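You operate a simulated robot arm through the tools that you are given. There is no shell and no other tool. Be economical: measure what you need, move in short steps, check, and stop when the job is done.

You run a simulated two-armed robot. Do the job below in one go: nothing can be reset, and whatever is moved stays where it is left.

## Task
Take the blue sight glass and put it on the top of the orange stand. Put the brass cover on the red sight glass. Put the blue part on top of the red lead. Fetch the filter that says "odour" from the wooden bench top and stand it on the middle store shelf. Put the bracket on the grey bench top away on the middle store shelf. Put the orange ring on the grey bench top away on the top of the side shelf. Open the lower green drawer, fetch the gear blank from the grey bench top and set it in the inside of the lower green drawer, then shut the drawer. Take the bottle that says "cleaner" from the grey bench top and put it on the lower shelf of the side table. Put the elbow on the blue door card. Fetch the teal ring and set it on the blue plate. Pull the purple drawer open. The order is free. Set down upright: brass cover, filter, bracket, bottle, elbow.

Only the result counts: the job must be done as asked and must still hold three seconds after the hand-in. Knocking over, shifting, dropping, spilling or breaking anything else fails it. Lids that push on must go on centred and level and be pressed home; caps that screw on are set level and turned clockwise until they are tight.

## Robot
Two 7-joint arms with fingered hands on one trunk, on a base that drives. Base frame: it is fixed to the floor where the robot stands at the start and does not move with it; the origin is under the middle of the robot, x ahead of it, y to its left, z up; the surface under the hand at the start is at about z = 0.8. Readings come in m, degrees, newtons and seconds.
The left shoulder is at the start at [0.029, 0.182, 1.349], the right one opposite. With the tool pointing down near the work surface each hand reaches from about 0.1 to 0.7 m from the robot's upright axis, wherever it stands, measured 20 degrees to its own side. Places, roughly: black-cap bottle, orange bottle, white bottle [-0.25, 2.25, 1]; blue part (4x4x3 cm) [-1.7, 0.8, 0.9]; blue plate (13x13x2 cm) [4.7, 2.3, 0.6]; blue sight glass (9x9x2 cm) [0.5, 0, 0.8]; bracket [-1, 2.25, 1]; brass cover (6x6x6 cm) [-1.6, 0.9, 0.9]; door card [-0.25, 2.5, 0.75]; elbow [0, 2.5, 0.75]; filter [-2, 0.75, 1]; gear blank [-0.75, 2.5, 0.75]; inside of the lower green drawer [-0.8, 2.4, 0.5]; lower green drawer [-0.8, 2.3, 0.5]; lower shelf of the side table (20x38 cm) [1.38, 2, 0.22]; middle store shelf (226x24 cm) [-1.9, -3.16, 0.86]; orange ring (6x6x3 cm) [-0.6, 2.3, 0.9]; purple drawer [0.6, -0.1, 0.7]; red lead (5x5x5 cm) [0.3, 2.2, 0.9]; red sight glass (9x9x2 cm) [0.5, 0.1, 0.8]; teal ring (6x6x3 cm) [4.2, -0.4, 0.9]; top of the orange stand [4.7, 1.1, 0.8]; top of the side shelf (24x29 cm) [4.32, -0.5, 0.88]. Payload 3.8 kg a hand.
The tool frame of a hand sits at the grasp point between the pads (the TCP): z along the fingers, y along the line on which they close. The tips reach 0.03 m beyond it. The gripper opens to 0.104 m. The gripper's body begins 0.035 m behind the TCP. The gripper is a hand of 4 fingers: y runs from the thumb to the fingers, the wrist lies at [-0.017, -0.104, -0.178] in the tool frame, and closing takes about 1.5 s.
Orientation is that of the tool frame in the base frame, as [roll, pitch, yaw] about the fixed x, y, z axes, in that order (R = Rz(yaw) Ry(pitch) Rx(roll)). With the fingers straight down and the wrist toward the robot, the tool's x, y and z point along [0, 1, 0], [1, 0, 0] and [0, 0, -1] of the base frame.

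## Interface
- The arms move only by the tool jog_arm. It takes "left_deltas", "right_deltas" or both (then of equal length, played together; a hand with none holds still); each is a list of rows, each a list of 6 numbers: the shift along the tool's x, y, z in m, then the turn, a rotation vector about the tool's x, y, z in rad. In form: [[x, y, z, ax, ay, az], ...]. A call has 1 to 10 rows; each row shifts and turns the commanded pose from where the row before left it, along the tool's axes as they then stand. "left_gripper" and "right_gripper" are, for a hand that has rows, the opening, from 0 (shut) to 1 (fully open), set as the call begins (left out, the last holds). Rows are played at 5 a second. More than 0.05 m and 8.6 degrees between two rows, or a gripper value outside its range, and nothing of the call is played. A pose out of reach is approached as far as the arm can. The call stops where the force on the tool passes 40 N (or 10 N more than at its start, if that is more) or the arm is blocked; 0.2 s more then pass. The fingers move at their own pace (about 0.072 m/s each) and stop on an object; they squeeze with about 29 N. The grip force told is the motor's: it shows also when the fingers shut on nothing. Time passes only in rows, and 0.2 s behind the last, so rows that do not move let the fingers close. It gives the time, the measured TCP pose, the force on the tool (base axes), the opening and the grip force at its end, in the units of the frame above (readings bear some noise), with the torque about the TCP (base axes, N m) and any sound that the robot's microphone picked up.
- Cameras (640 x 400 px; columns grow to the right, rows downward): "scene" is now at [0.0902, -0.0198, 1.4986]; the picture's right is [-0.25, -0.97, 0.00], its down [-0.81, 0.21, -0.54] and it looks along [0.53, -0.13, -0.84] (base axes); focal length 250 px, centre (320, 200). "left" rides on the left gripper at [-0.066, -0.09, -0.126] in its tool frame; the picture's right is [-0.78, -0.30, 0.56], its down [0.57, -0.70, 0.42] and it looks along [0.27, 0.65, 0.71] (tool axes); focal length 275 px, centre (320, 200). "right" rides on the right gripper at [0.066, -0.09, -0.126] in its tool frame; the picture's right is [-0.78, 0.30, -0.56], its down [-0.57, -0.70, 0.42] and it looks along [-0.26, 0.65, 0.71] (tool axes); focal length 275 px, centre (320, 200).
- camera(camera): a new picture of that camera. It takes no simulated time.
- lift_body(by): slides the trunk up (or, below 0, down) by that many m; the arms and the scene camera ride with it, the base frame stays. It gives what a move gives, with no picture.
- base_move(legs): drives the robot by 1 to 6 legs, each [ahead, left, turn to the left] in m, m and degrees, along the robot's own axes; the way and the turn of a leg run together, so that a leg with both is an arc; at most 1.5 m and 180 degrees a leg. The arms and the cameras ride along, it lands a little off, and it stops where it bumps. It gives what a move gives.
- set_grasp(shape, hand): the hand has 4 fingers and takes this shape, open, in about a second: jaw (thumb against the fingers, like two jaws); tri (thumb and two fingers); tip (a fingertip pinch); poke (one finger out to press); point (the index stretched); flat (the hand flat); cup (the hand cupped); fist (a fist). The gripper value then closes the fingers along that shape, each until it touches; the sizes above hold for jaw. It gives what a move gives, with no picture.
- pan_tilt(pan, tilt): turns the head with the scene camera to pan (to the left, within 86 degrees either way) and tilt (down, from -29 to 69), counted from straight ahead of the robot. It gives what a move gives.
- point_at(camera, pixels): for up to 12 pixels [column, row] of the newest picture of that camera ("zoom" is the newest enlarged one), the place [x, y, z] in the base frame of the surface seen there, good to about 0.002 m. It takes no simulated time.
- zoom(camera, box): a new picture of the part [left, top, right, bottom] of that camera's present view, enlarged. It takes no simulated time.
- hand_in(): hands the job in; it is judged then, once.

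Keep the steps short. Do not move on a guess: measure, check each grasp and each placing, and mend mistakes. In all there are 371 turns and 342 pictures (those below and enlarged ones count). Leave the grippers open and the arms clear of the work at the hand-in unless told otherwise, and finish with a single line.

The tools are called after "Request:" as name(argument=value, ...) on one line, values as JSON. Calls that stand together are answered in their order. jog_arm: Moves the arms, as the interface text tells. Its arguments: {"type":"object","properties":{"left_deltas":{"type":"array","items":{"type":"array","items":{"type":"number"}}},"left_gripper":{"type":"number"},"right_deltas":{"type":"array","items":{"type":"array","items":{"type":"number"}}},"right_gripper":{"type":"number"}},"required":[]} The other tools are called the same way: lift_body (by) slides the trunk up or down; set_grasp (shape, hand) gives the hand a shape; base_move (legs) drives the base; pan_tilt (pan, tilt) turns the head that bears the scene camera; camera (camera) takes a picture; point_at (camera, pixels) gives the place of the surface under pixels of a picture; zoom (camera, box) takes an enlarged picture of a part of a camera's view; hand_in () hands the job in.

At the start:

```text
time: 0.0
left_tool_pos: [0.4306, -0.0144, 1.0994]
left_ee_rot: [-180.0, 0.0, 90.0]
left_force: [-0.2, -0.8, 0.5]
left_wrist_torque: [-0.02, 0.01, 0.0]
left_opening: 0.1036
left_finger_force: 0.1
left_shape: jaw
right_tool_pos: [0.367, -0.3544, 0.9992]
right_ee_rot: [-180.0, 0.0, 90.0]
right_force: [0.6, 0.3, -0.4]
right_wrist_torque: [0.0, 0.0, -0.01]
right_opening: 0.1037
right_finger_force: 0.1
right_shape: jaw
trunk travel left (down, up): [-0.5, 0.256]
robot x, y, heading: [-0.0051, -0.0003, 0.1]
head pan, tilt: [-14.3, 57.1]
```

scene: 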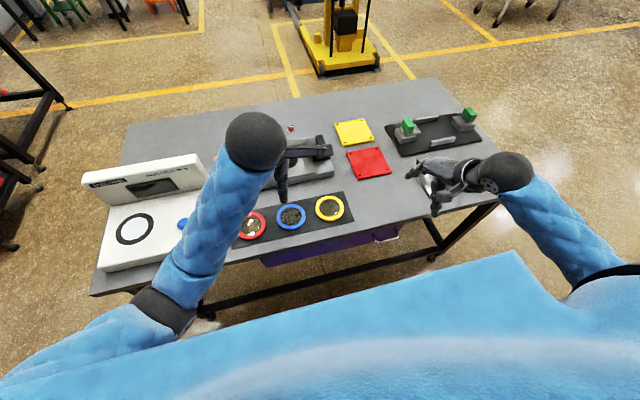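
right: 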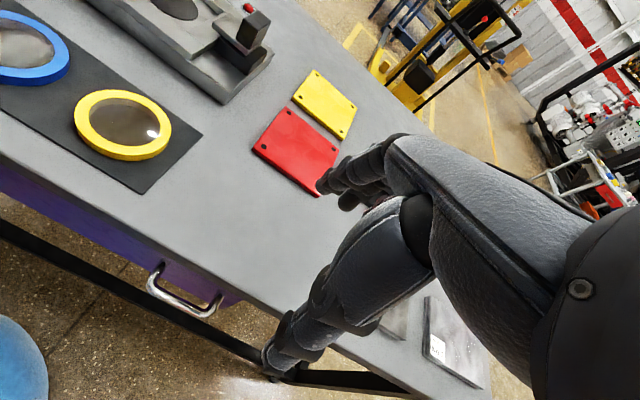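
left: 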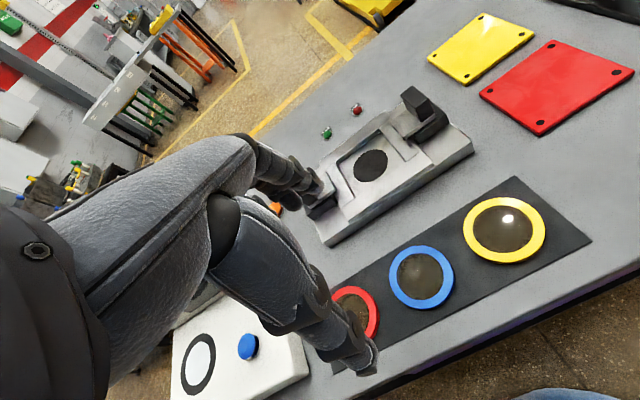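

I start with the near bench and then look round the room.

Request:
pan_tilt(pan=0, tilt=20)

Request:
camera(camera="scene")

Request:
pan_tilt(pan=80, tilt=25)

Request:
camera(camera="scene")

Request:
pan_tilt(pan=-75, tilt=25)

Request:
camera(camera="scene")

```text
time: 1.0
left_tool_pos: [0.4301, -0.0141, 1.0994]
left_ee_rot: [180.0, 0.0, 90.0]
left_force: [-0.3, -0.3, -0.5]
left_wrist_torque: [0.0, 0.01, -0.03]
left_opening: 0.1035
left_finger_force: 0.1
left_shape: jaw
right_tool_pos: [0.3683, -0.3542, 0.999]
right_ee_rot: [-179.9, 0.1, 90.1]
right_force: [0.8, 0.7, 0.2]
right_wrist_torque: [-0.02, -0.03, -0.01]
right_opening: 0.1035
right_finger_force: 0.1
right_shape: jaw
trunk travel left (down, up): [-0.5, 0.256]
robot x, y, heading: [0.0004, 0.0012, 0.2]
head pan, tilt: [0.0, 20.0]
```

```text
338 pictures are left
```

scene: 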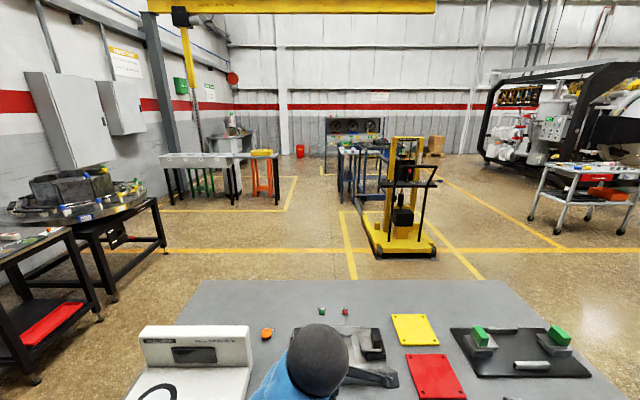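

```text
time: 2.6
left_tool_pos: [0.4306, -0.0154, 1.1004]
left_ee_rot: [180.0, 0.0, 90.0]
left_force: [-0.1, 0.2, 0.3]
left_wrist_torque: [-0.01, 0.01, 0.0]
left_opening: 0.1038
left_finger_force: 0.0
left_shape: jaw
right_tool_pos: [0.3672, -0.355, 0.9995]
right_ee_rot: [-179.9, 0.0, 90.0]
right_force: [0.4, -0.2, 0.3]
right_wrist_torque: [-0.01, 0.0, 0.0]
right_opening: 0.1038
right_finger_force: 0.1
right_shape: jaw
trunk travel left (down, up): [-0.5, 0.256]
robot x, y, heading: [0.0012, -0.0, 0.1]
head pan, tilt: [80.0, 25.0]
```

```text
337 pictures are left
```

scene: 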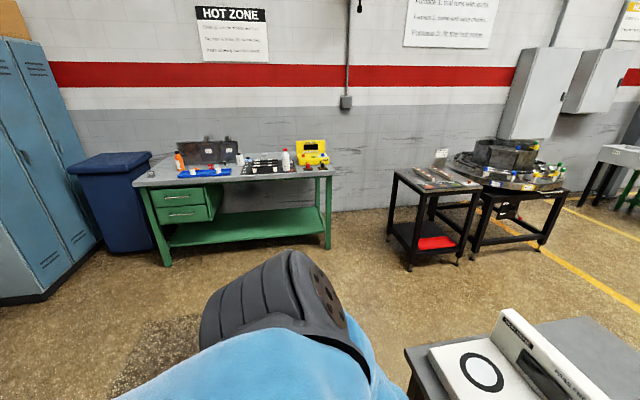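

```text
time: 5.0
left_tool_pos: [0.4301, -0.0146, 1.1002]
left_ee_rot: [180.0, 0.0, 90.0]
left_force: [0.4, 0.5, -1.2]
left_wrist_torque: [-0.02, -0.02, 0.02]
left_opening: 0.1038
left_finger_force: 0.1
left_shape: jaw
right_tool_pos: [0.3682, -0.3545, 1.0005]
right_ee_rot: [-179.9, 0.0, 90.0]
right_force: [-0.8, 0.7, -0.7]
right_wrist_torque: [0.01, -0.03, -0.02]
right_opening: 0.1037
right_finger_force: 0.1
right_shape: jaw
trunk travel left (down, up): [-0.5, 0.256]
robot x, y, heading: [-0.0006, 0.0021, 0.1]
head pan, tilt: [-75.0, 25.0]
```

```text
336 pictures are left
```

scene: 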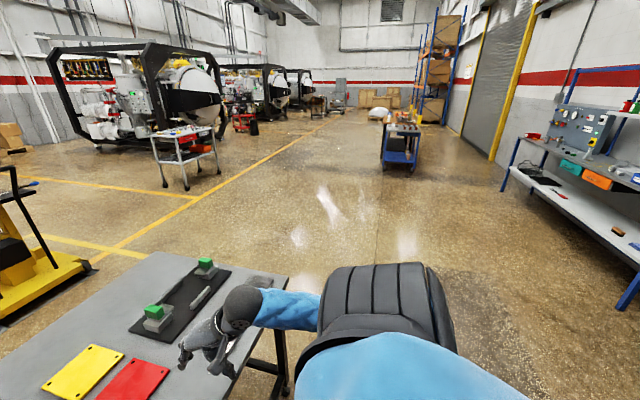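

Request:
pan_tilt(pan=0, tilt=55)

Request:
camera(camera="scene")

```text
time: 6.4
left_tool_pos: [0.4313, -0.0144, 1.1005]
left_ee_rot: [-180.0, 0.0, 89.9]
left_force: [0.1, -0.5, 0.1]
left_wrist_torque: [-0.01, 0.03, 0.01]
left_opening: 0.1034
left_finger_force: 0.0
left_shape: jaw
right_tool_pos: [0.3672, -0.3536, 1.0002]
right_ee_rot: [-180.0, 0.0, 90.0]
right_force: [0.1, 0.9, -0.2]
right_wrist_torque: [-0.02, 0.02, -0.01]
right_opening: 0.1037
right_finger_force: 0.0
right_shape: jaw
trunk travel left (down, up): [-0.5, 0.256]
robot x, y, heading: [0.003, -0.001, 0.0]
head pan, tilt: [0.0, 55.0]
```

```text
335 pictures are left
```

scene: 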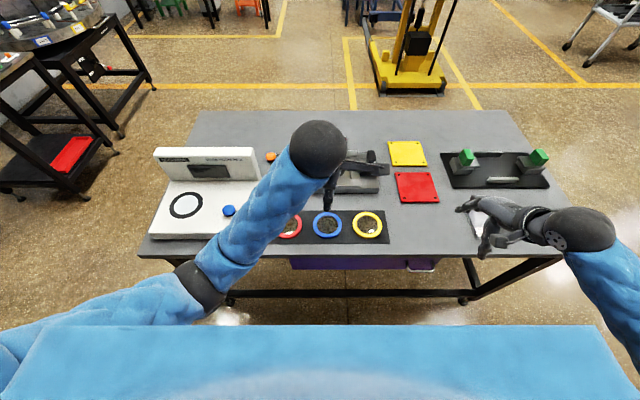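

Request:
point_at(camera="scene", pixels=[[327, 215], [327, 237], [283, 235], [367, 212], [300, 244], [385, 241], [140, 255], [555, 255], [200, 115], [490, 115], [418, 263], [318, 225]])

Request:
zoom(camera="scene", box=[240, 190, 440, 315])

```text
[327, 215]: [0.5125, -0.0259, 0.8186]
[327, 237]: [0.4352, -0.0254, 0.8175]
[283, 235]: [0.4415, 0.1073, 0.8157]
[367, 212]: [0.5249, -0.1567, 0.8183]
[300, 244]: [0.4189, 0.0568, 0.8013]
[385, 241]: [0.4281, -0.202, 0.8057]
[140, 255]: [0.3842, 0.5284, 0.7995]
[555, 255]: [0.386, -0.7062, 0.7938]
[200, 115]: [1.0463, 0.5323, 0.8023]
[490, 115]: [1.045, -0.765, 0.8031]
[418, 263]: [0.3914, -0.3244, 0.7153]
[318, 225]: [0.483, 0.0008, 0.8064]
```

```text
3.20 times, centred on (340, 252) of scene
```

zoom: 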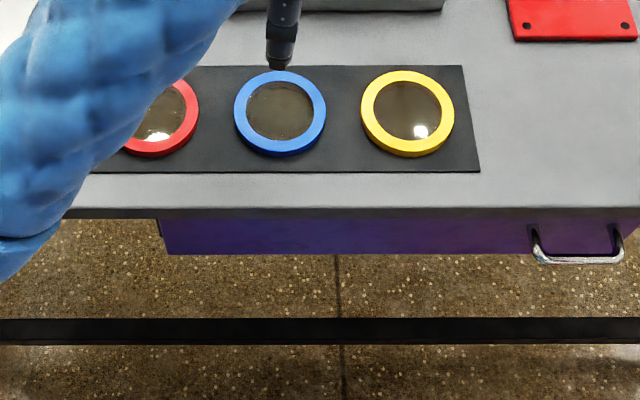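

The near bench is measured: blue glass centre about (0.474, -0.025), handle about (0.39, -0.324, 0.715). Next I back off and turn towards the wooden bench behind.

Request:
base_move(legs=[[-0.35, 0, 0], [0, 0, 100]])

Request:
pan_tilt(pan=45, tilt=35)

Request:
camera(camera="scene")

```text
time: 12.9
left_tool_pos: [-0.4071, 0.4273, 1.1]
left_ee_rot: [-180.0, 0.1, -170.5]
left_force: [0.4, 0.0, 0.2]
left_wrist_torque: [-0.01, -0.02, -0.01]
left_opening: 0.1036
left_finger_force: 0.2
left_shape: jaw
right_tool_pos: [-0.0614, 0.4224, 1.0]
right_ee_rot: [180.0, -0.1, -170.5]
right_force: [-0.7, 0.1, -0.3]
right_wrist_torque: [0.01, -0.01, 0.01]
right_opening: 0.1036
right_finger_force: 0.0
right_shape: jaw
trunk travel left (down, up): [-0.5, 0.256]
robot x, y, heading: [-0.3526, 0.0035, 99.5]
head pan, tilt: [0.0, 55.0]
```

```text
time: 14.0
left_tool_pos: [-0.407, 0.4283, 1.0998]
left_ee_rot: [-180.0, 0.0, -170.4]
left_force: [0.9, 0.5, 0.3]
left_wrist_torque: [0.0, 0.0, 0.04]
left_opening: 0.1037
left_finger_force: 0.1
left_shape: jaw
right_tool_pos: [-0.061, 0.421, 1.0]
right_ee_rot: [-179.9, 0.0, -170.5]
right_force: [0.1, 0.6, 0.2]
right_wrist_torque: [0.0, 0.0, -0.01]
right_opening: 0.1038
right_finger_force: 0.0
right_shape: jaw
trunk travel left (down, up): [-0.5, 0.256]
robot x, y, heading: [-0.3497, -0.0003, 99.6]
head pan, tilt: [45.0, 35.0]
```

```text
333 pictures are left
```

scene: 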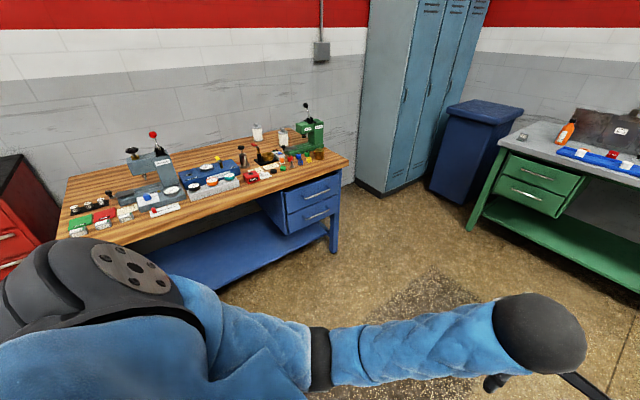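

Request:
zoom(camera="scene", box=[50, 90, 370, 290])

Request:
point_at(camera="scene", pixels=[[70, 240], [348, 160], [289, 135], [70, 175], [310, 158], [248, 168], [257, 133], [283, 138]])

```text
2.00 times, centred on (210, 190) of scene
```

zoom: 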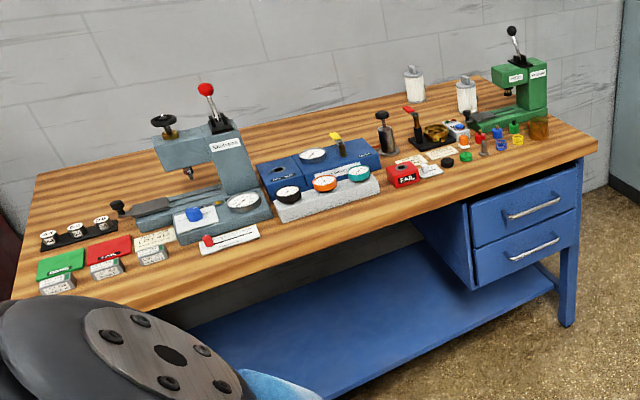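

```text
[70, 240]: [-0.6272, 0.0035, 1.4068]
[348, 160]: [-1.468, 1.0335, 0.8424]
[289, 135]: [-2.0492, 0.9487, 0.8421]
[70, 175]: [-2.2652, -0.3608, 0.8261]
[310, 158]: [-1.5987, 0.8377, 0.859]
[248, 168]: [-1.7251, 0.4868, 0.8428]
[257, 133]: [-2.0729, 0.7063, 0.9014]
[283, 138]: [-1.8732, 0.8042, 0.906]
```

Request:
base_move(legs=[[0, 0, 80.5], [0, -0.75, 0], [0.55, 0, 0]])

Request:
pan_tilt(pan=0, tilt=40)

Request:
camera(camera="scene")

```text
time: 24.3
left_tool_pos: [-1.366, 0.6875, 1.0992]
left_ee_rot: [-179.9, 0.0, -86.4]
left_force: [0.8, -0.2, 0.0]
left_wrist_torque: [0.0, -0.02, -0.02]
left_opening: 0.1035
left_finger_force: 0.1
left_shape: jaw
right_tool_pos: [-1.3224, 1.0303, 0.9993]
right_ee_rot: [-179.9, 0.0, -86.4]
right_force: [0.3, 0.1, 0.0]
right_wrist_torque: [-0.01, -0.02, 0.02]
right_opening: 0.1038
right_finger_force: 0.1
right_shape: jaw
trunk travel left (down, up): [-0.5, 0.256]
robot x, y, heading: [-0.9356, 0.6948, -176.2]
head pan, tilt: [45.0, 35.0]
```

```text
time: 25.4
left_tool_pos: [-1.364, 0.6888, 1.1]
left_ee_rot: [-180.0, 0.1, -86.5]
left_force: [-0.6, 0.1, -0.2]
left_wrist_torque: [-0.01, 0.0, -0.01]
left_opening: 0.1034
left_finger_force: 0.2
left_shape: jaw
right_tool_pos: [-1.3222, 1.0304, 0.999]
right_ee_rot: [-179.9, -0.1, -86.4]
right_force: [-0.1, 0.5, -0.4]
right_wrist_torque: [-0.01, 0.01, 0.01]
right_opening: 0.1037
right_finger_force: 0.1
right_shape: jaw
trunk travel left (down, up): [-0.5, 0.256]
robot x, y, heading: [-0.9367, 0.7024, -176.1]
head pan, tilt: [0.0, 40.0]
```

```text
331 pictures are left
```

scene: 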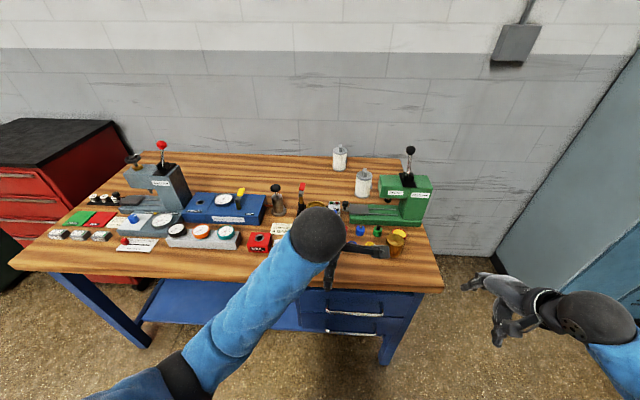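

Request:
zoom(camera="scene", box=[290, 140, 450, 260])

Request:
point_at(camera="scene", pixels=[[360, 230], [377, 231], [397, 238], [400, 252], [363, 178], [340, 152], [380, 213], [410, 158], [420, 200], [440, 285], [580, 200]])

```text
3.33 times, centred on (370, 200) of scene
```

zoom: 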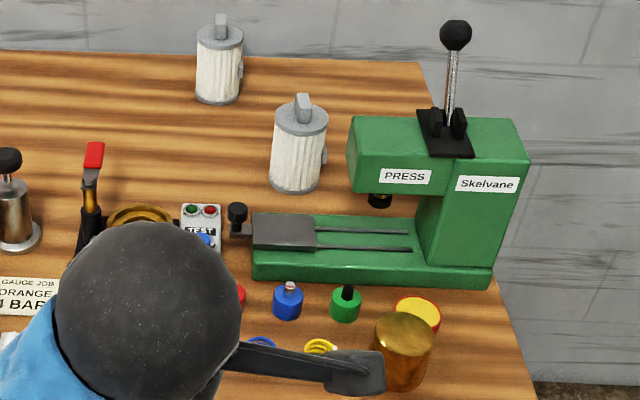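

```text
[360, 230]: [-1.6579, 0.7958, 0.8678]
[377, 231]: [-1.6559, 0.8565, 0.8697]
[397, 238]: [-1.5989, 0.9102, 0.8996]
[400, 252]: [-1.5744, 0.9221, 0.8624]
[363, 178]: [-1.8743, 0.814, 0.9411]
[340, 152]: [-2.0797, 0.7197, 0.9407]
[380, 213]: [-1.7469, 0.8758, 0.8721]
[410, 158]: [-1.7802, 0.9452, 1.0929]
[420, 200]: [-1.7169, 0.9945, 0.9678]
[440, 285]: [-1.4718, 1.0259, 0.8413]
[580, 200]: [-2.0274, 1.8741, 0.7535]
```

Request:
base_move(legs=[[0, 0, -3.9], [0.11, -0.08, 0]])

Request:
jog_arm(left_deltas=[[0.04, -0.02, -0.02, 0, 0, 0], [0.04, -0.02, -0.02, 0, 0, 0], [0.04, -0.02, -0.02, 0, 0, 0]], right_deltas=[[0.03, 0.01, -0.03, 0, 0, 0], [0.03, 0.01, 0, 0, 0, 0], [0.03, 0.01, 0, 0, 0, 0]])

Request:
camera(camera="scene")

Request:
camera(camera="right")

```text
time: 27.2
left_tool_pos: [-1.4769, 0.8004, 1.0987]
left_ee_rot: [-179.8, -0.2, -90.4]
left_force: [-0.4, -0.1, 0.2]
left_wrist_torque: [0.0, -0.04, 0.0]
left_opening: 0.1039
left_finger_force: 0.1
left_shape: jaw
right_tool_pos: [-1.4135, 1.1398, 0.9992]
right_ee_rot: [-179.9, 0.0, -90.3]
right_force: [-0.3, 0.2, -0.4]
right_wrist_torque: [-0.02, -0.01, 0.01]
right_opening: 0.1038
right_finger_force: 0.1
right_shape: jaw
trunk travel left (down, up): [-0.5, 0.256]
robot x, y, heading: [-1.0446, 0.7819, 179.5]
head pan, tilt: [0.0, 40.0]
```

```text
time: 27.9
left_tool_pos: [-1.4596, 0.6315, 1.1477]
left_ee_rot: [173.7, -12.3, -85.4]
left_force: [0.0, 0.7, 0.0]
left_wrist_torque: [0.0, 0.0, 0.02]
left_opening: 0.1041
left_finger_force: 0.0
left_shape: jaw
left hand out of reach, approached as far as the arm can: row 3
right_tool_pos: [-1.4348, 1.0665, 1.0283]
right_ee_rot: [-180.0, 0.1, -90.5]
right_force: [-1.3, 0.3, -0.1]
right_wrist_torque: [-0.01, -0.02, 0.02]
right_opening: 0.1036
right_finger_force: 0.0
right_shape: jaw
trunk travel left (down, up): [-0.5, 0.256]
robot x, y, heading: [-1.0493, 0.7816, 179.5]
head pan, tilt: [0.0, 40.0]
stopped in row 3 (left hand): the arm was blocked; the commanded pose is now the measured one
```

```text
329 pictures are left
```

scene: 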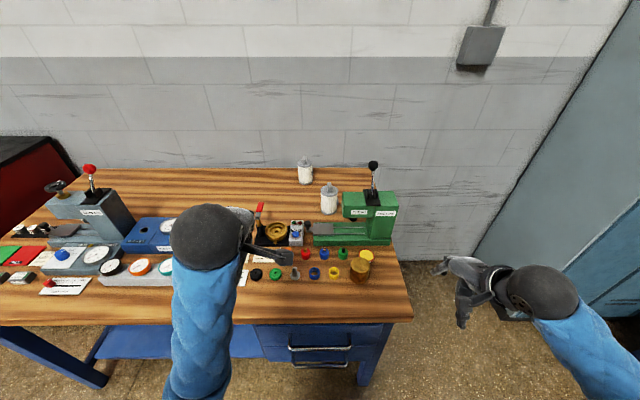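

```text
328 pictures are left
```

right: 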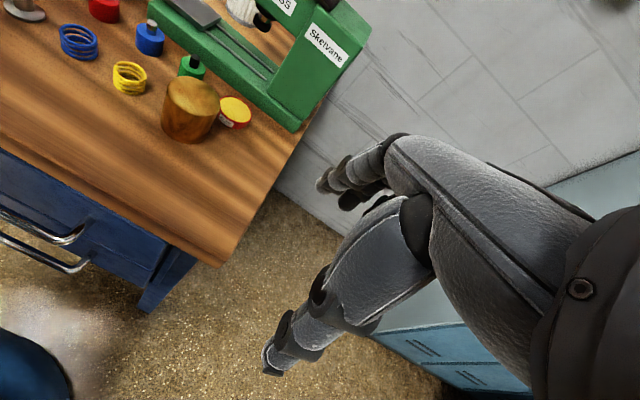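

Request:
zoom(camera="scene", box=[240, 180, 420, 310])

Request:
point_at(camera="right", pixels=[[190, 95], [165, 95], [222, 92], [185, 142], [236, 112], [150, 40], [150, 23], [130, 78], [192, 65], [187, 83], [212, 120]])

Request:
zoom(camera="right", box=[60, 0, 280, 150])

```text
3.08 times, centred on (330, 245) of scene
```

zoom: 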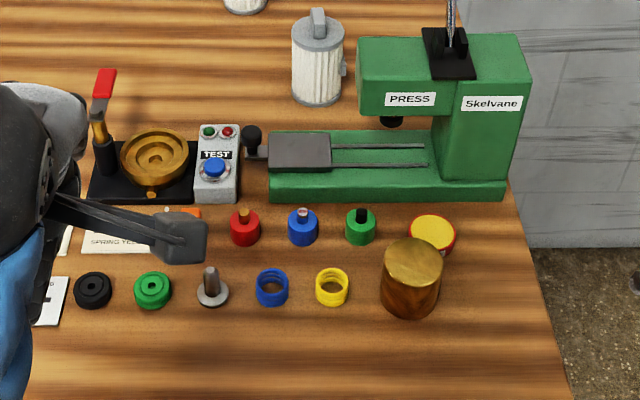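

```text
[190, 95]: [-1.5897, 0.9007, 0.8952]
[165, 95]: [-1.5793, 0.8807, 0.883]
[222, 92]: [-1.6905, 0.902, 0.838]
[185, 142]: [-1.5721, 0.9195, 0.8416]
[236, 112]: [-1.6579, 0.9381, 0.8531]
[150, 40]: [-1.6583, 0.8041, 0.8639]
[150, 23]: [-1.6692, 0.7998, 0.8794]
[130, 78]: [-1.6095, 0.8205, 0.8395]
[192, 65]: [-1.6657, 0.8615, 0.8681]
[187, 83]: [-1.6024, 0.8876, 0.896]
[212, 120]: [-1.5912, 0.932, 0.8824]
```

```text
2.67 times, centred on (170, 75) of right
```

zoom: 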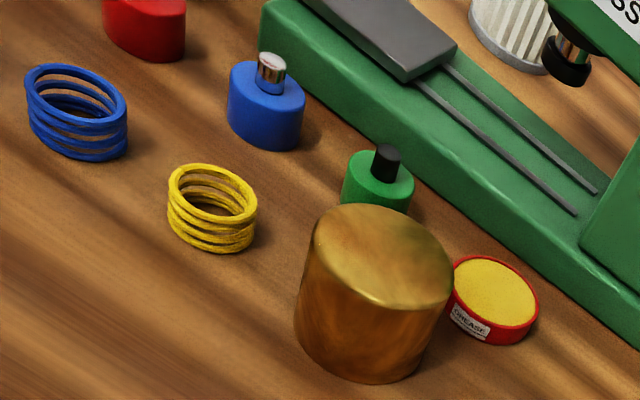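

Request:
point_at(camera="zoom", pixels=[[382, 256], [330, 250], [435, 265], [385, 215], [375, 300], [265, 100], [270, 60], [490, 290]])

```text
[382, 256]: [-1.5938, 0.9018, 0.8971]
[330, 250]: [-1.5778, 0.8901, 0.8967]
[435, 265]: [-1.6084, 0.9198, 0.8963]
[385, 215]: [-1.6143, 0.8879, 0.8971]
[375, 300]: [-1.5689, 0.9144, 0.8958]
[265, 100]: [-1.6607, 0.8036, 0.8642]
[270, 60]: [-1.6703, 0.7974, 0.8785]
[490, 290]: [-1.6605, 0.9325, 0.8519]
```

The brass cover centre is (-1.591, 0.903) with its top at 0.897, and the grease tin beside it tops out at 0.852. I move the right hand over it.

Request:
jog_arm(right_deltas=[[0.041, 0.0386, 0, 0, 0, 0], [0.041, 0.0386, 0, 0, 0, 0], [0.041, 0.0386, 0, 0, 0, 0], [0.041, 0.0386, 0, 0, 0, 0], [0, 0, 0.04, 0, 0, 0]])

Request:
camera(camera="right")

```text
refused: row 1 steps farther than a row can; nothing moved
```

```text
325 pictures are left
```

right: 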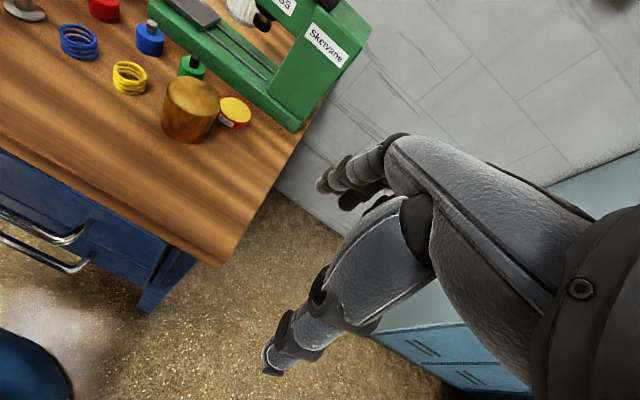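

Request:
jog_arm(right_deltas=[[0.033, 0.031, 0, 0, 0, 0], [0.033, 0.031, 0, 0, 0, 0], [0.033, 0.031, 0, 0, 0, 0], [0.033, 0.031, 0, 0, 0, 0], [0.033, 0.031, 0, 0, 0, 0], [0, 0, 0.04, 0, 0, 0]])

Request:
camera(camera="right")

Request:
camera(camera="scene")

```text
time: 29.3
left_tool_pos: [-1.4583, 0.6332, 1.1488]
left_ee_rot: [173.8, -12.4, -85.3]
left_force: [-0.8, 0.0, 0.1]
left_wrist_torque: [-0.01, 0.02, -0.03]
left_opening: 0.104
left_finger_force: 0.1
left_shape: jaw
right_tool_pos: [-1.5905, 0.9018, 0.9917]
right_ee_rot: [179.9, 0.0, -90.3]
right_force: [0.0, 0.5, 0.5]
right_wrist_torque: [-0.03, 0.0, 0.01]
right_opening: 0.1037
right_finger_force: 0.1
right_shape: jaw
trunk travel left (down, up): [-0.5, 0.256]
robot x, y, heading: [-1.0451, 0.7826, 179.3]
head pan, tilt: [0.0, 40.0]
```

```text
324 pictures are left
```

right: 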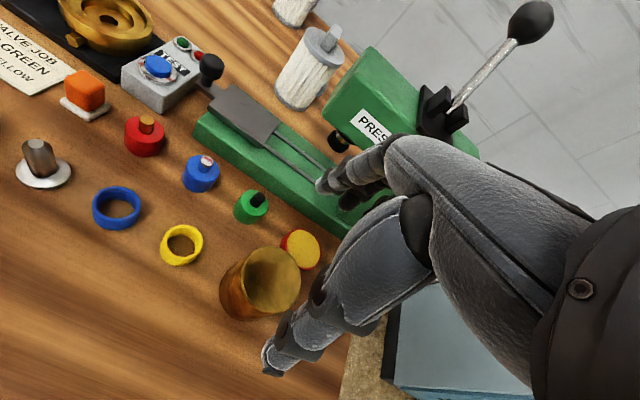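

```text
323 pictures are left
```

scene: 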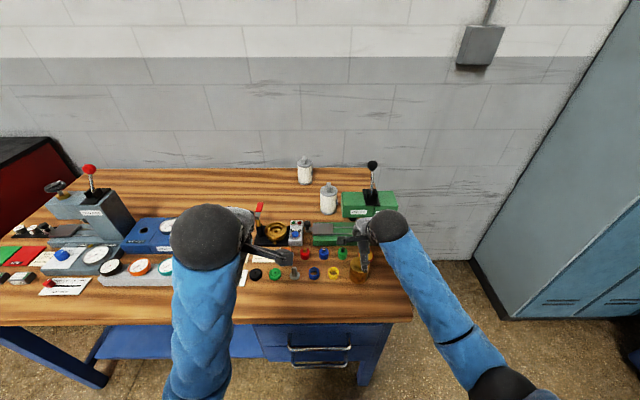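

Request:
jog_arm(right_deltas=[[0, 0, 0.03, 0, 0, 0], [0, 0, 0.03, 0, 0, 0], [0, 0, 0.03, 0, 0, 0]])

Request:
camera(camera="right")

Request:
zoom(camera="scene", box=[300, 180, 440, 310])

```text
time: 30.1
left_tool_pos: [-1.4588, 0.634, 1.1469]
left_ee_rot: [173.9, -12.4, -85.3]
left_force: [0.0, 0.2, -0.2]
left_wrist_torque: [0.0, 0.01, -0.02]
left_opening: 0.104
left_finger_force: 0.0
left_shape: jaw
right_tool_pos: [-1.5915, 0.9043, 0.8974]
right_ee_rot: [-179.9, 0.0, -90.3]
right_force: [-0.4, 0.5, 0.1]
right_wrist_torque: [0.01, 0.02, 0.04]
right_opening: 0.1041
right_finger_force: 0.0
right_shape: jaw
trunk travel left (down, up): [-0.5, 0.256]
robot x, y, heading: [-1.0499, 0.7804, 179.5]
head pan, tilt: [0.0, 40.0]
```

```text
322 pictures are left
```

right: 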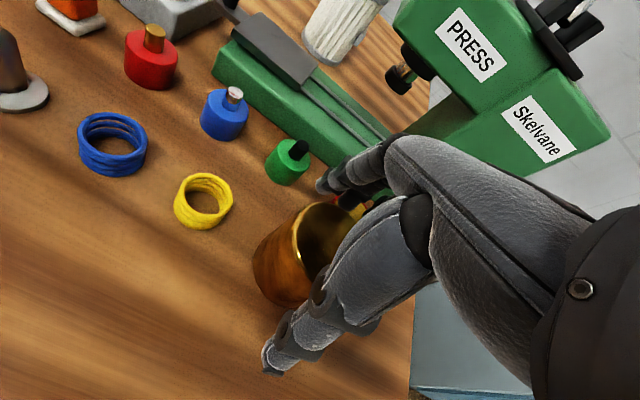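

```text
3.08 times, centred on (370, 245) of scene
```

zoom: 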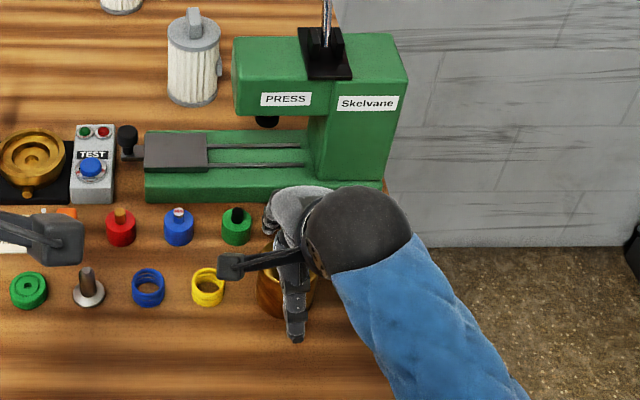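

Request:
jog_arm(right_deltas=[[0, 0, 0, 0, 0, 0], [0, 0, 0, 0, 0, 0], [0, 0, 0, 0, 0, 0], [0, 0, 0, 0, 0, 0], [0, 0, 0, 0, 0, 0], [0, 0, 0, 0, 0, 0], [0, 0, 0, 0, 0, 0]], right_gripper=0)

Request:
jog_arm(right_deltas=[[0, 0, -0.02, 0, 0, 0], [0, 0, -0.03, 0, 0, 0], [0, 0, -0.03, 0, 0, 0]])

Request:
camera(camera="right")

```text
time: 31.7
left_tool_pos: [-1.459, 0.6329, 1.1479]
left_ee_rot: [173.9, -12.4, -85.4]
left_force: [1.0, 0.1, 0.0]
left_wrist_torque: [0.05, 0.0, 0.0]
left_opening: 0.104
left_finger_force: 0.0
left_shape: jaw
right_tool_pos: [-1.5915, 0.9033, 0.8993]
right_ee_rot: [-179.9, -0.1, -90.4]
right_force: [-0.8, -0.1, -1.1]
right_wrist_torque: [-0.01, 0.03, 0.01]
right_opening: 0.0504
right_finger_force: 28.4
right_shape: jaw
trunk travel left (down, up): [-0.5, 0.256]
robot x, y, heading: [-1.0489, 0.7833, 179.5]
head pan, tilt: [0.0, 40.0]
```

```text
time: 32.5
left_tool_pos: [-1.4581, 0.6319, 1.1483]
left_ee_rot: [173.8, -12.5, -85.3]
left_force: [-0.1, 0.5, 0.0]
left_wrist_torque: [0.02, -0.03, 0.01]
left_opening: 0.1038
left_finger_force: 0.0
left_shape: jaw
right_tool_pos: [-1.5923, 0.8988, 0.977]
right_ee_rot: [180.0, 0.0, -90.5]
right_force: [-0.3, -0.3, -2.0]
right_wrist_torque: [0.01, 0.0, 0.0]
right_opening: 0.0504
right_finger_force: 29.1
right_shape: jaw
trunk travel left (down, up): [-0.5, 0.256]
robot x, y, heading: [-1.046, 0.7836, 179.6]
head pan, tilt: [0.0, 40.0]
```

```text
320 pictures are left
```

right: 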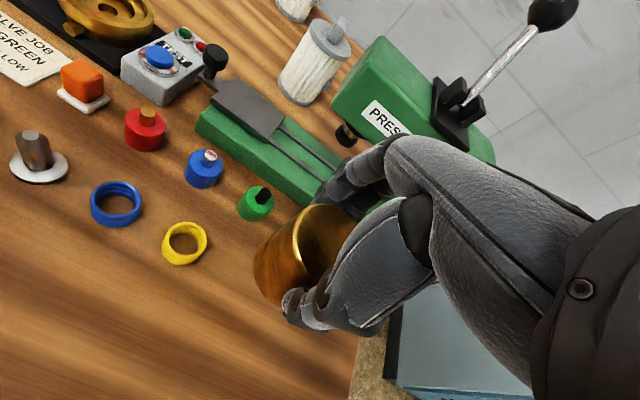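

The cover is held at opening 0.050, with its bottom about 0.057 below the TCP. I draw the right hand back and level the left hand.

Request:
jog_arm(right_deltas=[[-0.02, -0.03, -0.03, 0, 0, 0], [-0.03, -0.035, -0.01, 0, 0, 0], [-0.03, -0.035, -0.01, 0, 0, 0], [-0.03, -0.035, -0.01, 0, 0, 0]], left_deltas=[[0, 0, 0.02, 0.054, -0.108, 0.041], [0, 0, 0.02, 0.054, -0.108, 0.041], [-0.02, 0.03, 0.02, 0, 0, 0], [-0.02, 0.03, 0.02, 0, 0, 0]])

Request:
camera(camera="left")

```text
time: 33.7
left_tool_pos: [-1.5218, 0.6278, 1.053]
left_ee_rot: [-179.2, -5.6, -89.5]
left_force: [-0.7, -0.2, -0.8]
left_wrist_torque: [-0.01, -0.02, 0.0]
left_opening: 0.1038
left_finger_force: 0.0
left_shape: jaw
right_tool_pos: [-1.4524, 1.0112, 1.0368]
right_ee_rot: [-179.9, 0.0, -90.4]
right_force: [-0.8, 0.0, -2.3]
right_wrist_torque: [0.0, 0.02, -0.01]
right_opening: 0.0503
right_finger_force: 29.3
right_shape: jaw
trunk travel left (down, up): [-0.5, 0.256]
robot x, y, heading: [-1.0461, 0.7797, 179.7]
head pan, tilt: [0.0, 40.0]
stopped in row 4 (left hand): the arm was blocked; the commanded pose is now the measured one
```

```text
319 pictures are left
```

left: 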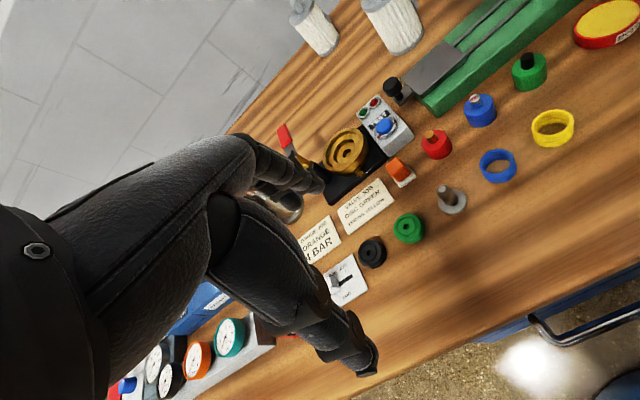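

Request:
jog_arm(left_deltas=[[-0.03, 0, 0, 0, -0.05, 0], [-0.03, 0, 0, 0, -0.05, 0], [-0.035, 0.02, 0, 0, 0, 0], [-0.035, 0.03, 0, 0, 0, 0], [-0.035, 0.03, 0, 0, 0, 0]])

Request:
camera(camera="left")

```text
time: 34.6
left_tool_pos: [-1.5467, 0.6544, 1.0192]
left_ee_rot: [-178.7, -9.3, -87.0]
left_force: [-0.2, -0.6, -0.9]
left_wrist_torque: [0.0, -0.03, -0.02]
left_opening: 0.104
left_finger_force: 0.0
left_shape: jaw
right_tool_pos: [-1.4522, 1.0111, 1.0374]
right_ee_rot: [-180.0, 0.1, -90.3]
right_force: [-0.6, -0.4, -1.7]
right_wrist_torque: [0.01, -0.01, -0.02]
right_opening: 0.0501
right_finger_force: 29.3
right_shape: jaw
trunk travel left (down, up): [-0.5, 0.256]
robot x, y, heading: [-1.0448, 0.7775, 179.5]
head pan, tilt: [0.0, 40.0]
stopped in row 4 (left hand): the arm was blocked; the commanded pose is now the measured one
```

```text
318 pictures are left
```

left: 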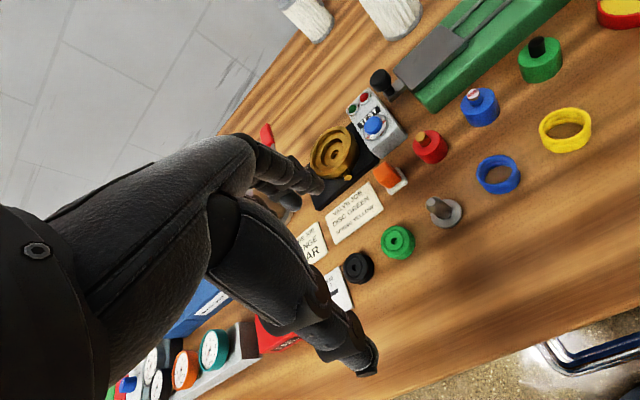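

Request:
camera(camera="scene")

```text
317 pictures are left
```

scene: 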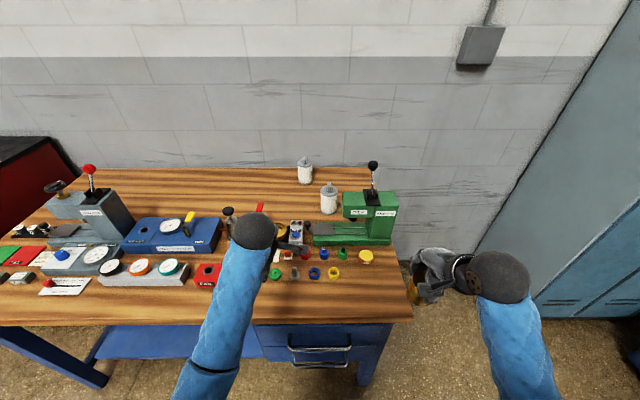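

Request:
jog_arm(left_deltas=[[0, -0.03, -0.03, 0, 0, 0], [0, -0.03, -0.03, 0, 0, 0], [-0.03, 0, -0.02, 0, 0, 0], [-0.03, 0, 0, 0, -0.05, 0], [-0.03, 0, 0, 0, -0.05, 0], [-0.03, 0, 0, 0, -0.05, 0]])

```text
time: 35.5
left_tool_pos: [-1.5086, 0.6375, 1.0826]
left_ee_rot: [178.7, -18.1, -82.9]
left_force: [0.7, -0.2, 0.0]
left_wrist_torque: [-0.01, 0.0, 0.0]
left_opening: 0.1038
left_finger_force: 0.0
left_shape: jaw
right_tool_pos: [-1.4531, 1.0115, 1.0377]
right_ee_rot: [-179.9, 0.0, -90.3]
right_force: [0.8, -0.6, -1.8]
right_wrist_torque: [-0.01, -0.01, -0.01]
right_opening: 0.0503
right_finger_force: 28.8
right_shape: jaw
trunk travel left (down, up): [-0.5, 0.256]
robot x, y, heading: [-1.0478, 0.7786, 179.6]
head pan, tilt: [0.0, 40.0]
stopped in row 4 (left hand): the arm was blocked; the commanded pose is now the measured one
```

Request:
jog_arm(left_deltas=[[0.02, -0.03, 0.02, 0, -0.06, 0], [0.02, -0.03, 0.02, 0, -0.06, 0], [0.02, -0.03, 0.02, 0, -0.06, 0], [0, -0.03, 0.02, 0, -0.06, 0], [0, 0, 0, 0, 0, 0]])

Request:
camera(camera="scene")

```text
time: 36.7
left_tool_pos: [-1.3889, 0.5626, 1.0249]
left_ee_rot: [177.4, -6.7, -83.4]
left_force: [0.0, 0.7, 0.2]
left_wrist_torque: [0.02, -0.04, 0.01]
left_opening: 0.1042
left_finger_force: 0.0
left_shape: jaw
right_tool_pos: [-1.4524, 1.0117, 1.0369]
right_ee_rot: [-179.9, 0.0, -90.3]
right_force: [0.1, 0.3, -2.0]
right_wrist_torque: [0.0, 0.0, 0.01]
right_opening: 0.0505
right_finger_force: 29.1
right_shape: jaw
trunk travel left (down, up): [-0.5, 0.256]
robot x, y, heading: [-1.0449, 0.7809, 179.7]
head pan, tilt: [0.0, 40.0]
```

```text
316 pictures are left
```

scene: 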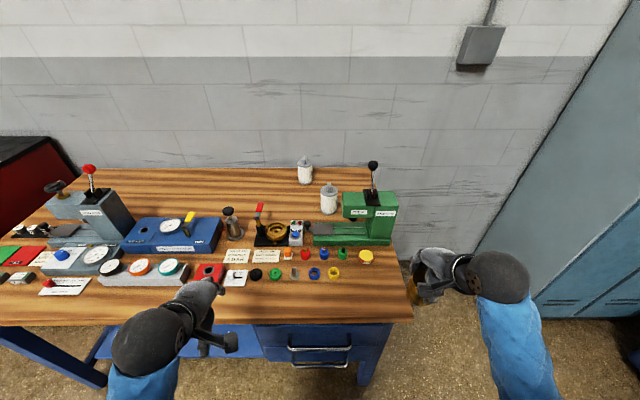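

Request:
base_move(legs=[[0, -0.22, 0]])

Request:
jog_arm(left_deltas=[[0, 0, 0, 0.015, -0.04, 0.038], [0, 0, 0, 0.015, -0.04, 0.038], [0, 0, 0, 0.015, -0.04, 0.038], [0, 0, 0, 0, 0, 0]])

```text
time: 38.4
left_tool_pos: [-1.3833, 0.7832, 1.021]
left_ee_rot: [178.0, -6.9, -84.1]
left_force: [-0.7, 0.5, 0.0]
left_wrist_torque: [-0.05, 0.0, 0.04]
left_opening: 0.104
left_finger_force: 0.0
left_shape: jaw
right_tool_pos: [-1.4496, 1.2305, 1.0373]
right_ee_rot: [179.9, -0.2, -90.6]
right_force: [0.1, 0.0, -3.1]
right_wrist_torque: [-0.04, 0.01, 0.04]
right_opening: 0.0505
right_finger_force: 29.7
right_shape: jaw
trunk travel left (down, up): [-0.5, 0.256]
robot x, y, heading: [-1.0468, 0.9976, 179.4]
head pan, tilt: [0.0, 40.0]
```

```text
time: 39.4
left_tool_pos: [-1.3834, 0.7834, 1.0216]
left_ee_rot: [-179.0, 0.0, -90.7]
left_force: [-0.1, 0.0, -0.3]
left_wrist_torque: [0.03, 0.01, 0.02]
left_opening: 0.1038
left_finger_force: 0.1
left_shape: jaw
right_tool_pos: [-1.4479, 1.2302, 1.0377]
right_ee_rot: [180.0, 0.0, -90.5]
right_force: [-0.7, -0.6, -2.5]
right_wrist_torque: [0.0, -0.01, 0.02]
right_opening: 0.0502
right_finger_force: 29.1
right_shape: jaw
trunk travel left (down, up): [-0.5, 0.256]
robot x, y, heading: [-1.0458, 0.9968, 179.5]
head pan, tilt: [0.0, 40.0]
```

Request:
set_grasp(shape="tip", hand="left")

Request:
jog_arm(left_deltas=[[-0.004, 0.045, 0, 0, 0, 0], [-0.004, 0.045, 0, 0, 0, 0], [-0.004, 0.045, 0, 0, 0, 0], [-0.004, 0.045, 0, 0, 0, 0], [-0.004, 0.045, 0, 0, 0, 0], [0, 0.03, 0, 0, 0, 0]])

Request:
camera(camera="left")

Request:
camera(camera="scene")

```text
time: 40.2
left_tool_pos: [-1.3838, 0.7826, 1.0208]
left_ee_rot: [-179.0, 0.0, -90.7]
left_force: [-0.1, -0.4, 0.1]
left_wrist_torque: [0.0, 0.01, -0.01]
left_opening: 0.104
left_finger_force: 0.0
left_shape: tip
right_tool_pos: [-1.4497, 1.2296, 1.0372]
right_ee_rot: [180.0, 0.0, -90.5]
right_force: [-0.2, -0.3, -1.8]
right_wrist_torque: [-0.02, -0.01, -0.01]
right_opening: 0.0502
right_finger_force: 28.8
right_shape: jaw
trunk travel left (down, up): [-0.5, 0.256]
robot x, y, heading: [-1.0463, 0.9966, 179.4]
head pan, tilt: [0.0, 40.0]
```

```text
time: 41.6
left_tool_pos: [-1.6384, 0.8061, 1.0117]
left_ee_rot: [-178.9, 0.0, -90.6]
left_force: [-1.7, 0.4, -0.4]
left_wrist_torque: [-0.01, 0.01, 0.01]
left_opening: 0.1042
left_finger_force: 0.0
left_shape: tip
right_tool_pos: [-1.4488, 1.2292, 1.037]
right_ee_rot: [-179.9, 0.0, -90.6]
right_force: [0.7, -0.5, -1.0]
right_wrist_torque: [0.03, 0.0, 0.02]
right_opening: 0.0499
right_finger_force: 29.0
right_shape: jaw
trunk travel left (down, up): [-0.5, 0.256]
robot x, y, heading: [-1.0438, 0.9967, 179.5]
head pan, tilt: [0.0, 40.0]
```

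```text
315 pictures are left
```

left: 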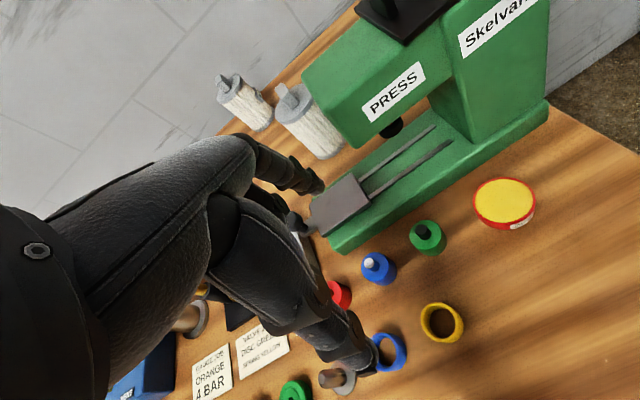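

```text
314 pictures are left
```

scene: 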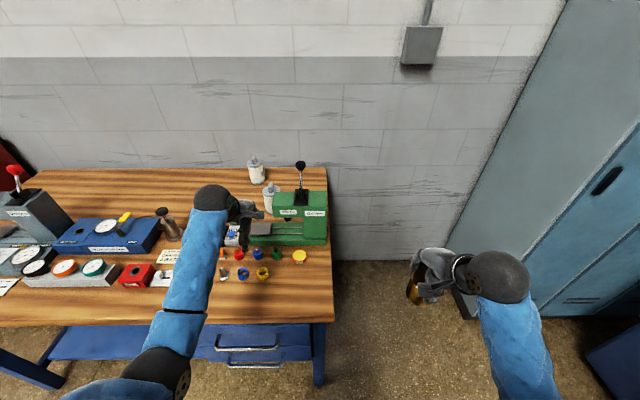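

Request:
zoom(camera="left", box=[300, 180, 480, 300])

```text
3.33 times, centred on (390, 240) of left
```

zoom: 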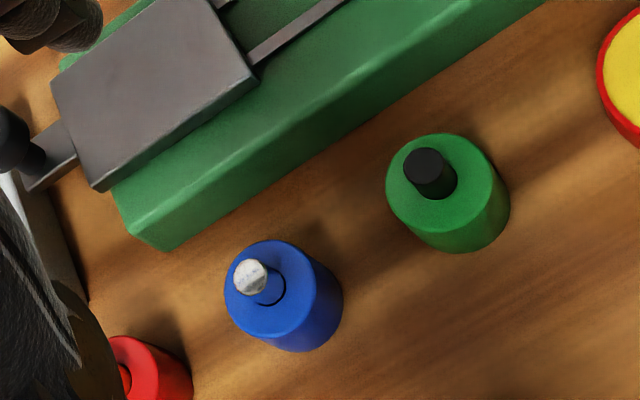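

Request:
point_at(camera="zoom", pixels=[[250, 277], [232, 290], [310, 285], [265, 243], [268, 335], [165, 240], [240, 195], [175, 250], [285, 310]])

```text
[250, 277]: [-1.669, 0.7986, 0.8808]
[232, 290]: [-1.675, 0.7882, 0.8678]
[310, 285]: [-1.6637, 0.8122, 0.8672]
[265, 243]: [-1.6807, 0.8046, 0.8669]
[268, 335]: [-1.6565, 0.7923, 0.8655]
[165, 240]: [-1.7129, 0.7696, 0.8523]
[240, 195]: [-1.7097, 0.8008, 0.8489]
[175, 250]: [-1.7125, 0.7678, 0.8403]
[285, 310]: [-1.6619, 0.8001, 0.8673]
```

Request:
jog_arm(left_deltas=[[0.002, 0.015, 0, 0, 0, 0], [0.003, 0.015, 0, 0, 0, 0], [0, 0, 0, 0, 0, 0], [0, 0, 0, 0, 0, 0]], left_gripper=0.4)

Request:
camera(camera="left")

Request:
zoom(camera="scene", box=[180, 170, 320, 290])

```text
time: 42.6
left_tool_pos: [-1.668, 0.8021, 1.0142]
left_ee_rot: [-179.0, 0.1, -90.7]
left_force: [0.6, -0.1, 0.4]
left_wrist_torque: [-0.03, -0.03, 0.0]
left_opening: 0.0417
left_finger_force: 0.2
left_shape: tip
right_tool_pos: [-1.4497, 1.2291, 1.0371]
right_ee_rot: [-180.0, 0.0, -90.4]
right_force: [0.3, -0.4, -2.3]
right_wrist_torque: [0.02, 0.01, -0.02]
right_opening: 0.0503
right_finger_force: 29.4
right_shape: jaw
trunk travel left (down, up): [-0.5, 0.256]
robot x, y, heading: [-1.049, 0.9963, 179.3]
head pan, tilt: [0.0, 40.0]
```

```text
312 pictures are left
```

left: 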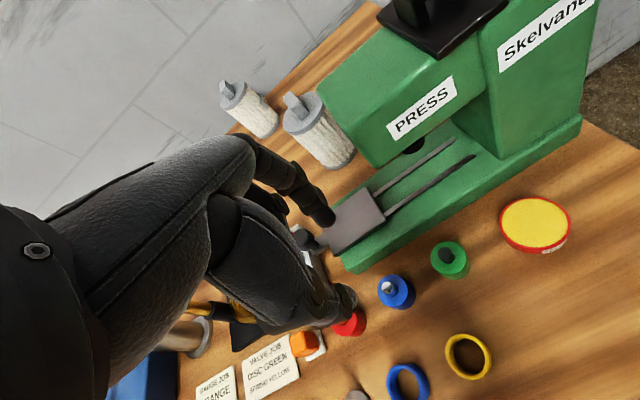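

```text
3.33 times, centred on (250, 230) of scene
```

zoom: 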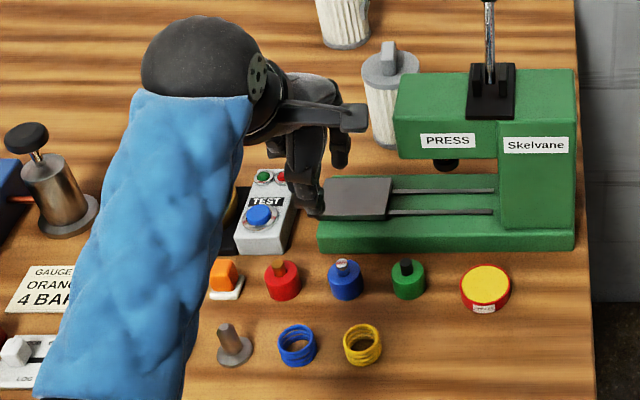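

The pin lies right under the fingertips. I go down slowly so the tips straddle the blue bushing.

Request:
jog_arm(left_deltas=[[0.002, 0, 0.04, 0.0, 0, 0], [0, 0, 0.04, 0, 0, 0], [0, 0, 0.03, 0, 0, 0]])

Request:
camera(camera="left")

```text
time: 43.5
left_tool_pos: [-1.6677, 0.7978, 0.9017]
left_ee_rot: [-179.0, 0.1, -90.6]
left_force: [0.2, -0.6, -0.2]
left_wrist_torque: [-0.01, 0.04, 0.0]
left_opening: 0.0422
left_finger_force: 0.2
left_shape: tip
right_tool_pos: [-1.4501, 1.2294, 1.0377]
right_ee_rot: [180.0, 0.0, -90.6]
right_force: [-0.3, -0.3, -1.6]
right_wrist_torque: [0.03, 0.0, 0.01]
right_opening: 0.0503
right_finger_force: 29.5
right_shape: jaw
trunk travel left (down, up): [-0.5, 0.256]
robot x, y, heading: [-1.044, 1.0014, 179.2]
head pan, tilt: [0.0, 40.0]
```

```text
310 pictures are left
```

left: 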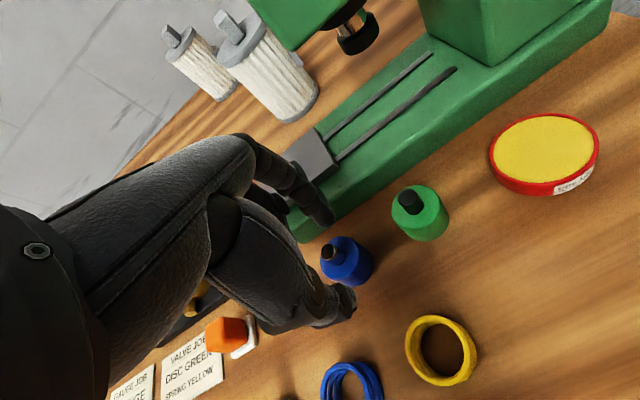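

Request:
jog_arm(left_deltas=[[0, 0, 0.01, 0.0, 0, 0], [0, 0, 0.01, 0, 0, 0]])

Request:
jog_arm(left_deltas=[[0, 0, 0, 0, 0, 0], [0, 0, 0, 0, 0, 0], [0, 0, 0, 0, 0, 0], [0, 0, 0, 0, 0, 0], [0, 0, 0, 0, 0, 0]], left_gripper=0)

Request:
camera(camera="left")

```text
time: 44.0
left_tool_pos: [-1.6651, 0.7993, 0.884]
left_ee_rot: [-179.1, 0.0, -90.5]
left_force: [0.1, 0.2, 0.0]
left_wrist_torque: [0.0, 0.0, 0.01]
left_opening: 0.042
left_finger_force: 0.0
left_shape: tip
right_tool_pos: [-1.4494, 1.23, 1.0386]
right_ee_rot: [179.9, -0.1, -90.5]
right_force: [0.1, -0.1, -2.2]
right_wrist_torque: [0.03, 0.01, 0.03]
right_opening: 0.0501
right_finger_force: 28.7
right_shape: jaw
trunk travel left (down, up): [-0.5, 0.256]
robot x, y, heading: [-1.045, 0.9953, 179.5]
head pan, tilt: [0.0, 40.0]
```

```text
time: 45.2
left_tool_pos: [-1.6657, 0.7979, 0.8844]
left_ee_rot: [-179.0, 0.1, -90.6]
left_force: [-1.0, -0.1, 0.0]
left_wrist_torque: [-0.03, -0.02, 0.0]
left_opening: 0.0247
left_finger_force: 29.2
left_shape: tip
right_tool_pos: [-1.4494, 1.2304, 1.0379]
right_ee_rot: [180.0, 0.0, -90.5]
right_force: [0.2, -0.2, -2.5]
right_wrist_torque: [-0.02, 0.0, 0.03]
right_opening: 0.0503
right_finger_force: 28.9
right_shape: jaw
trunk travel left (down, up): [-0.5, 0.256]
robot x, y, heading: [-1.0453, 0.9993, 179.2]
head pan, tilt: [0.0, 40.0]
```

```text
309 pictures are left
```

left: 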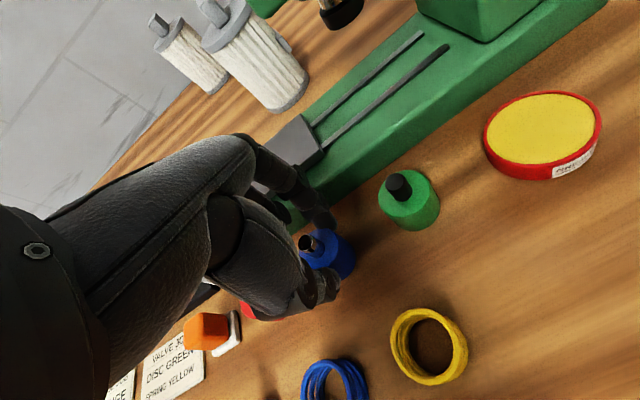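

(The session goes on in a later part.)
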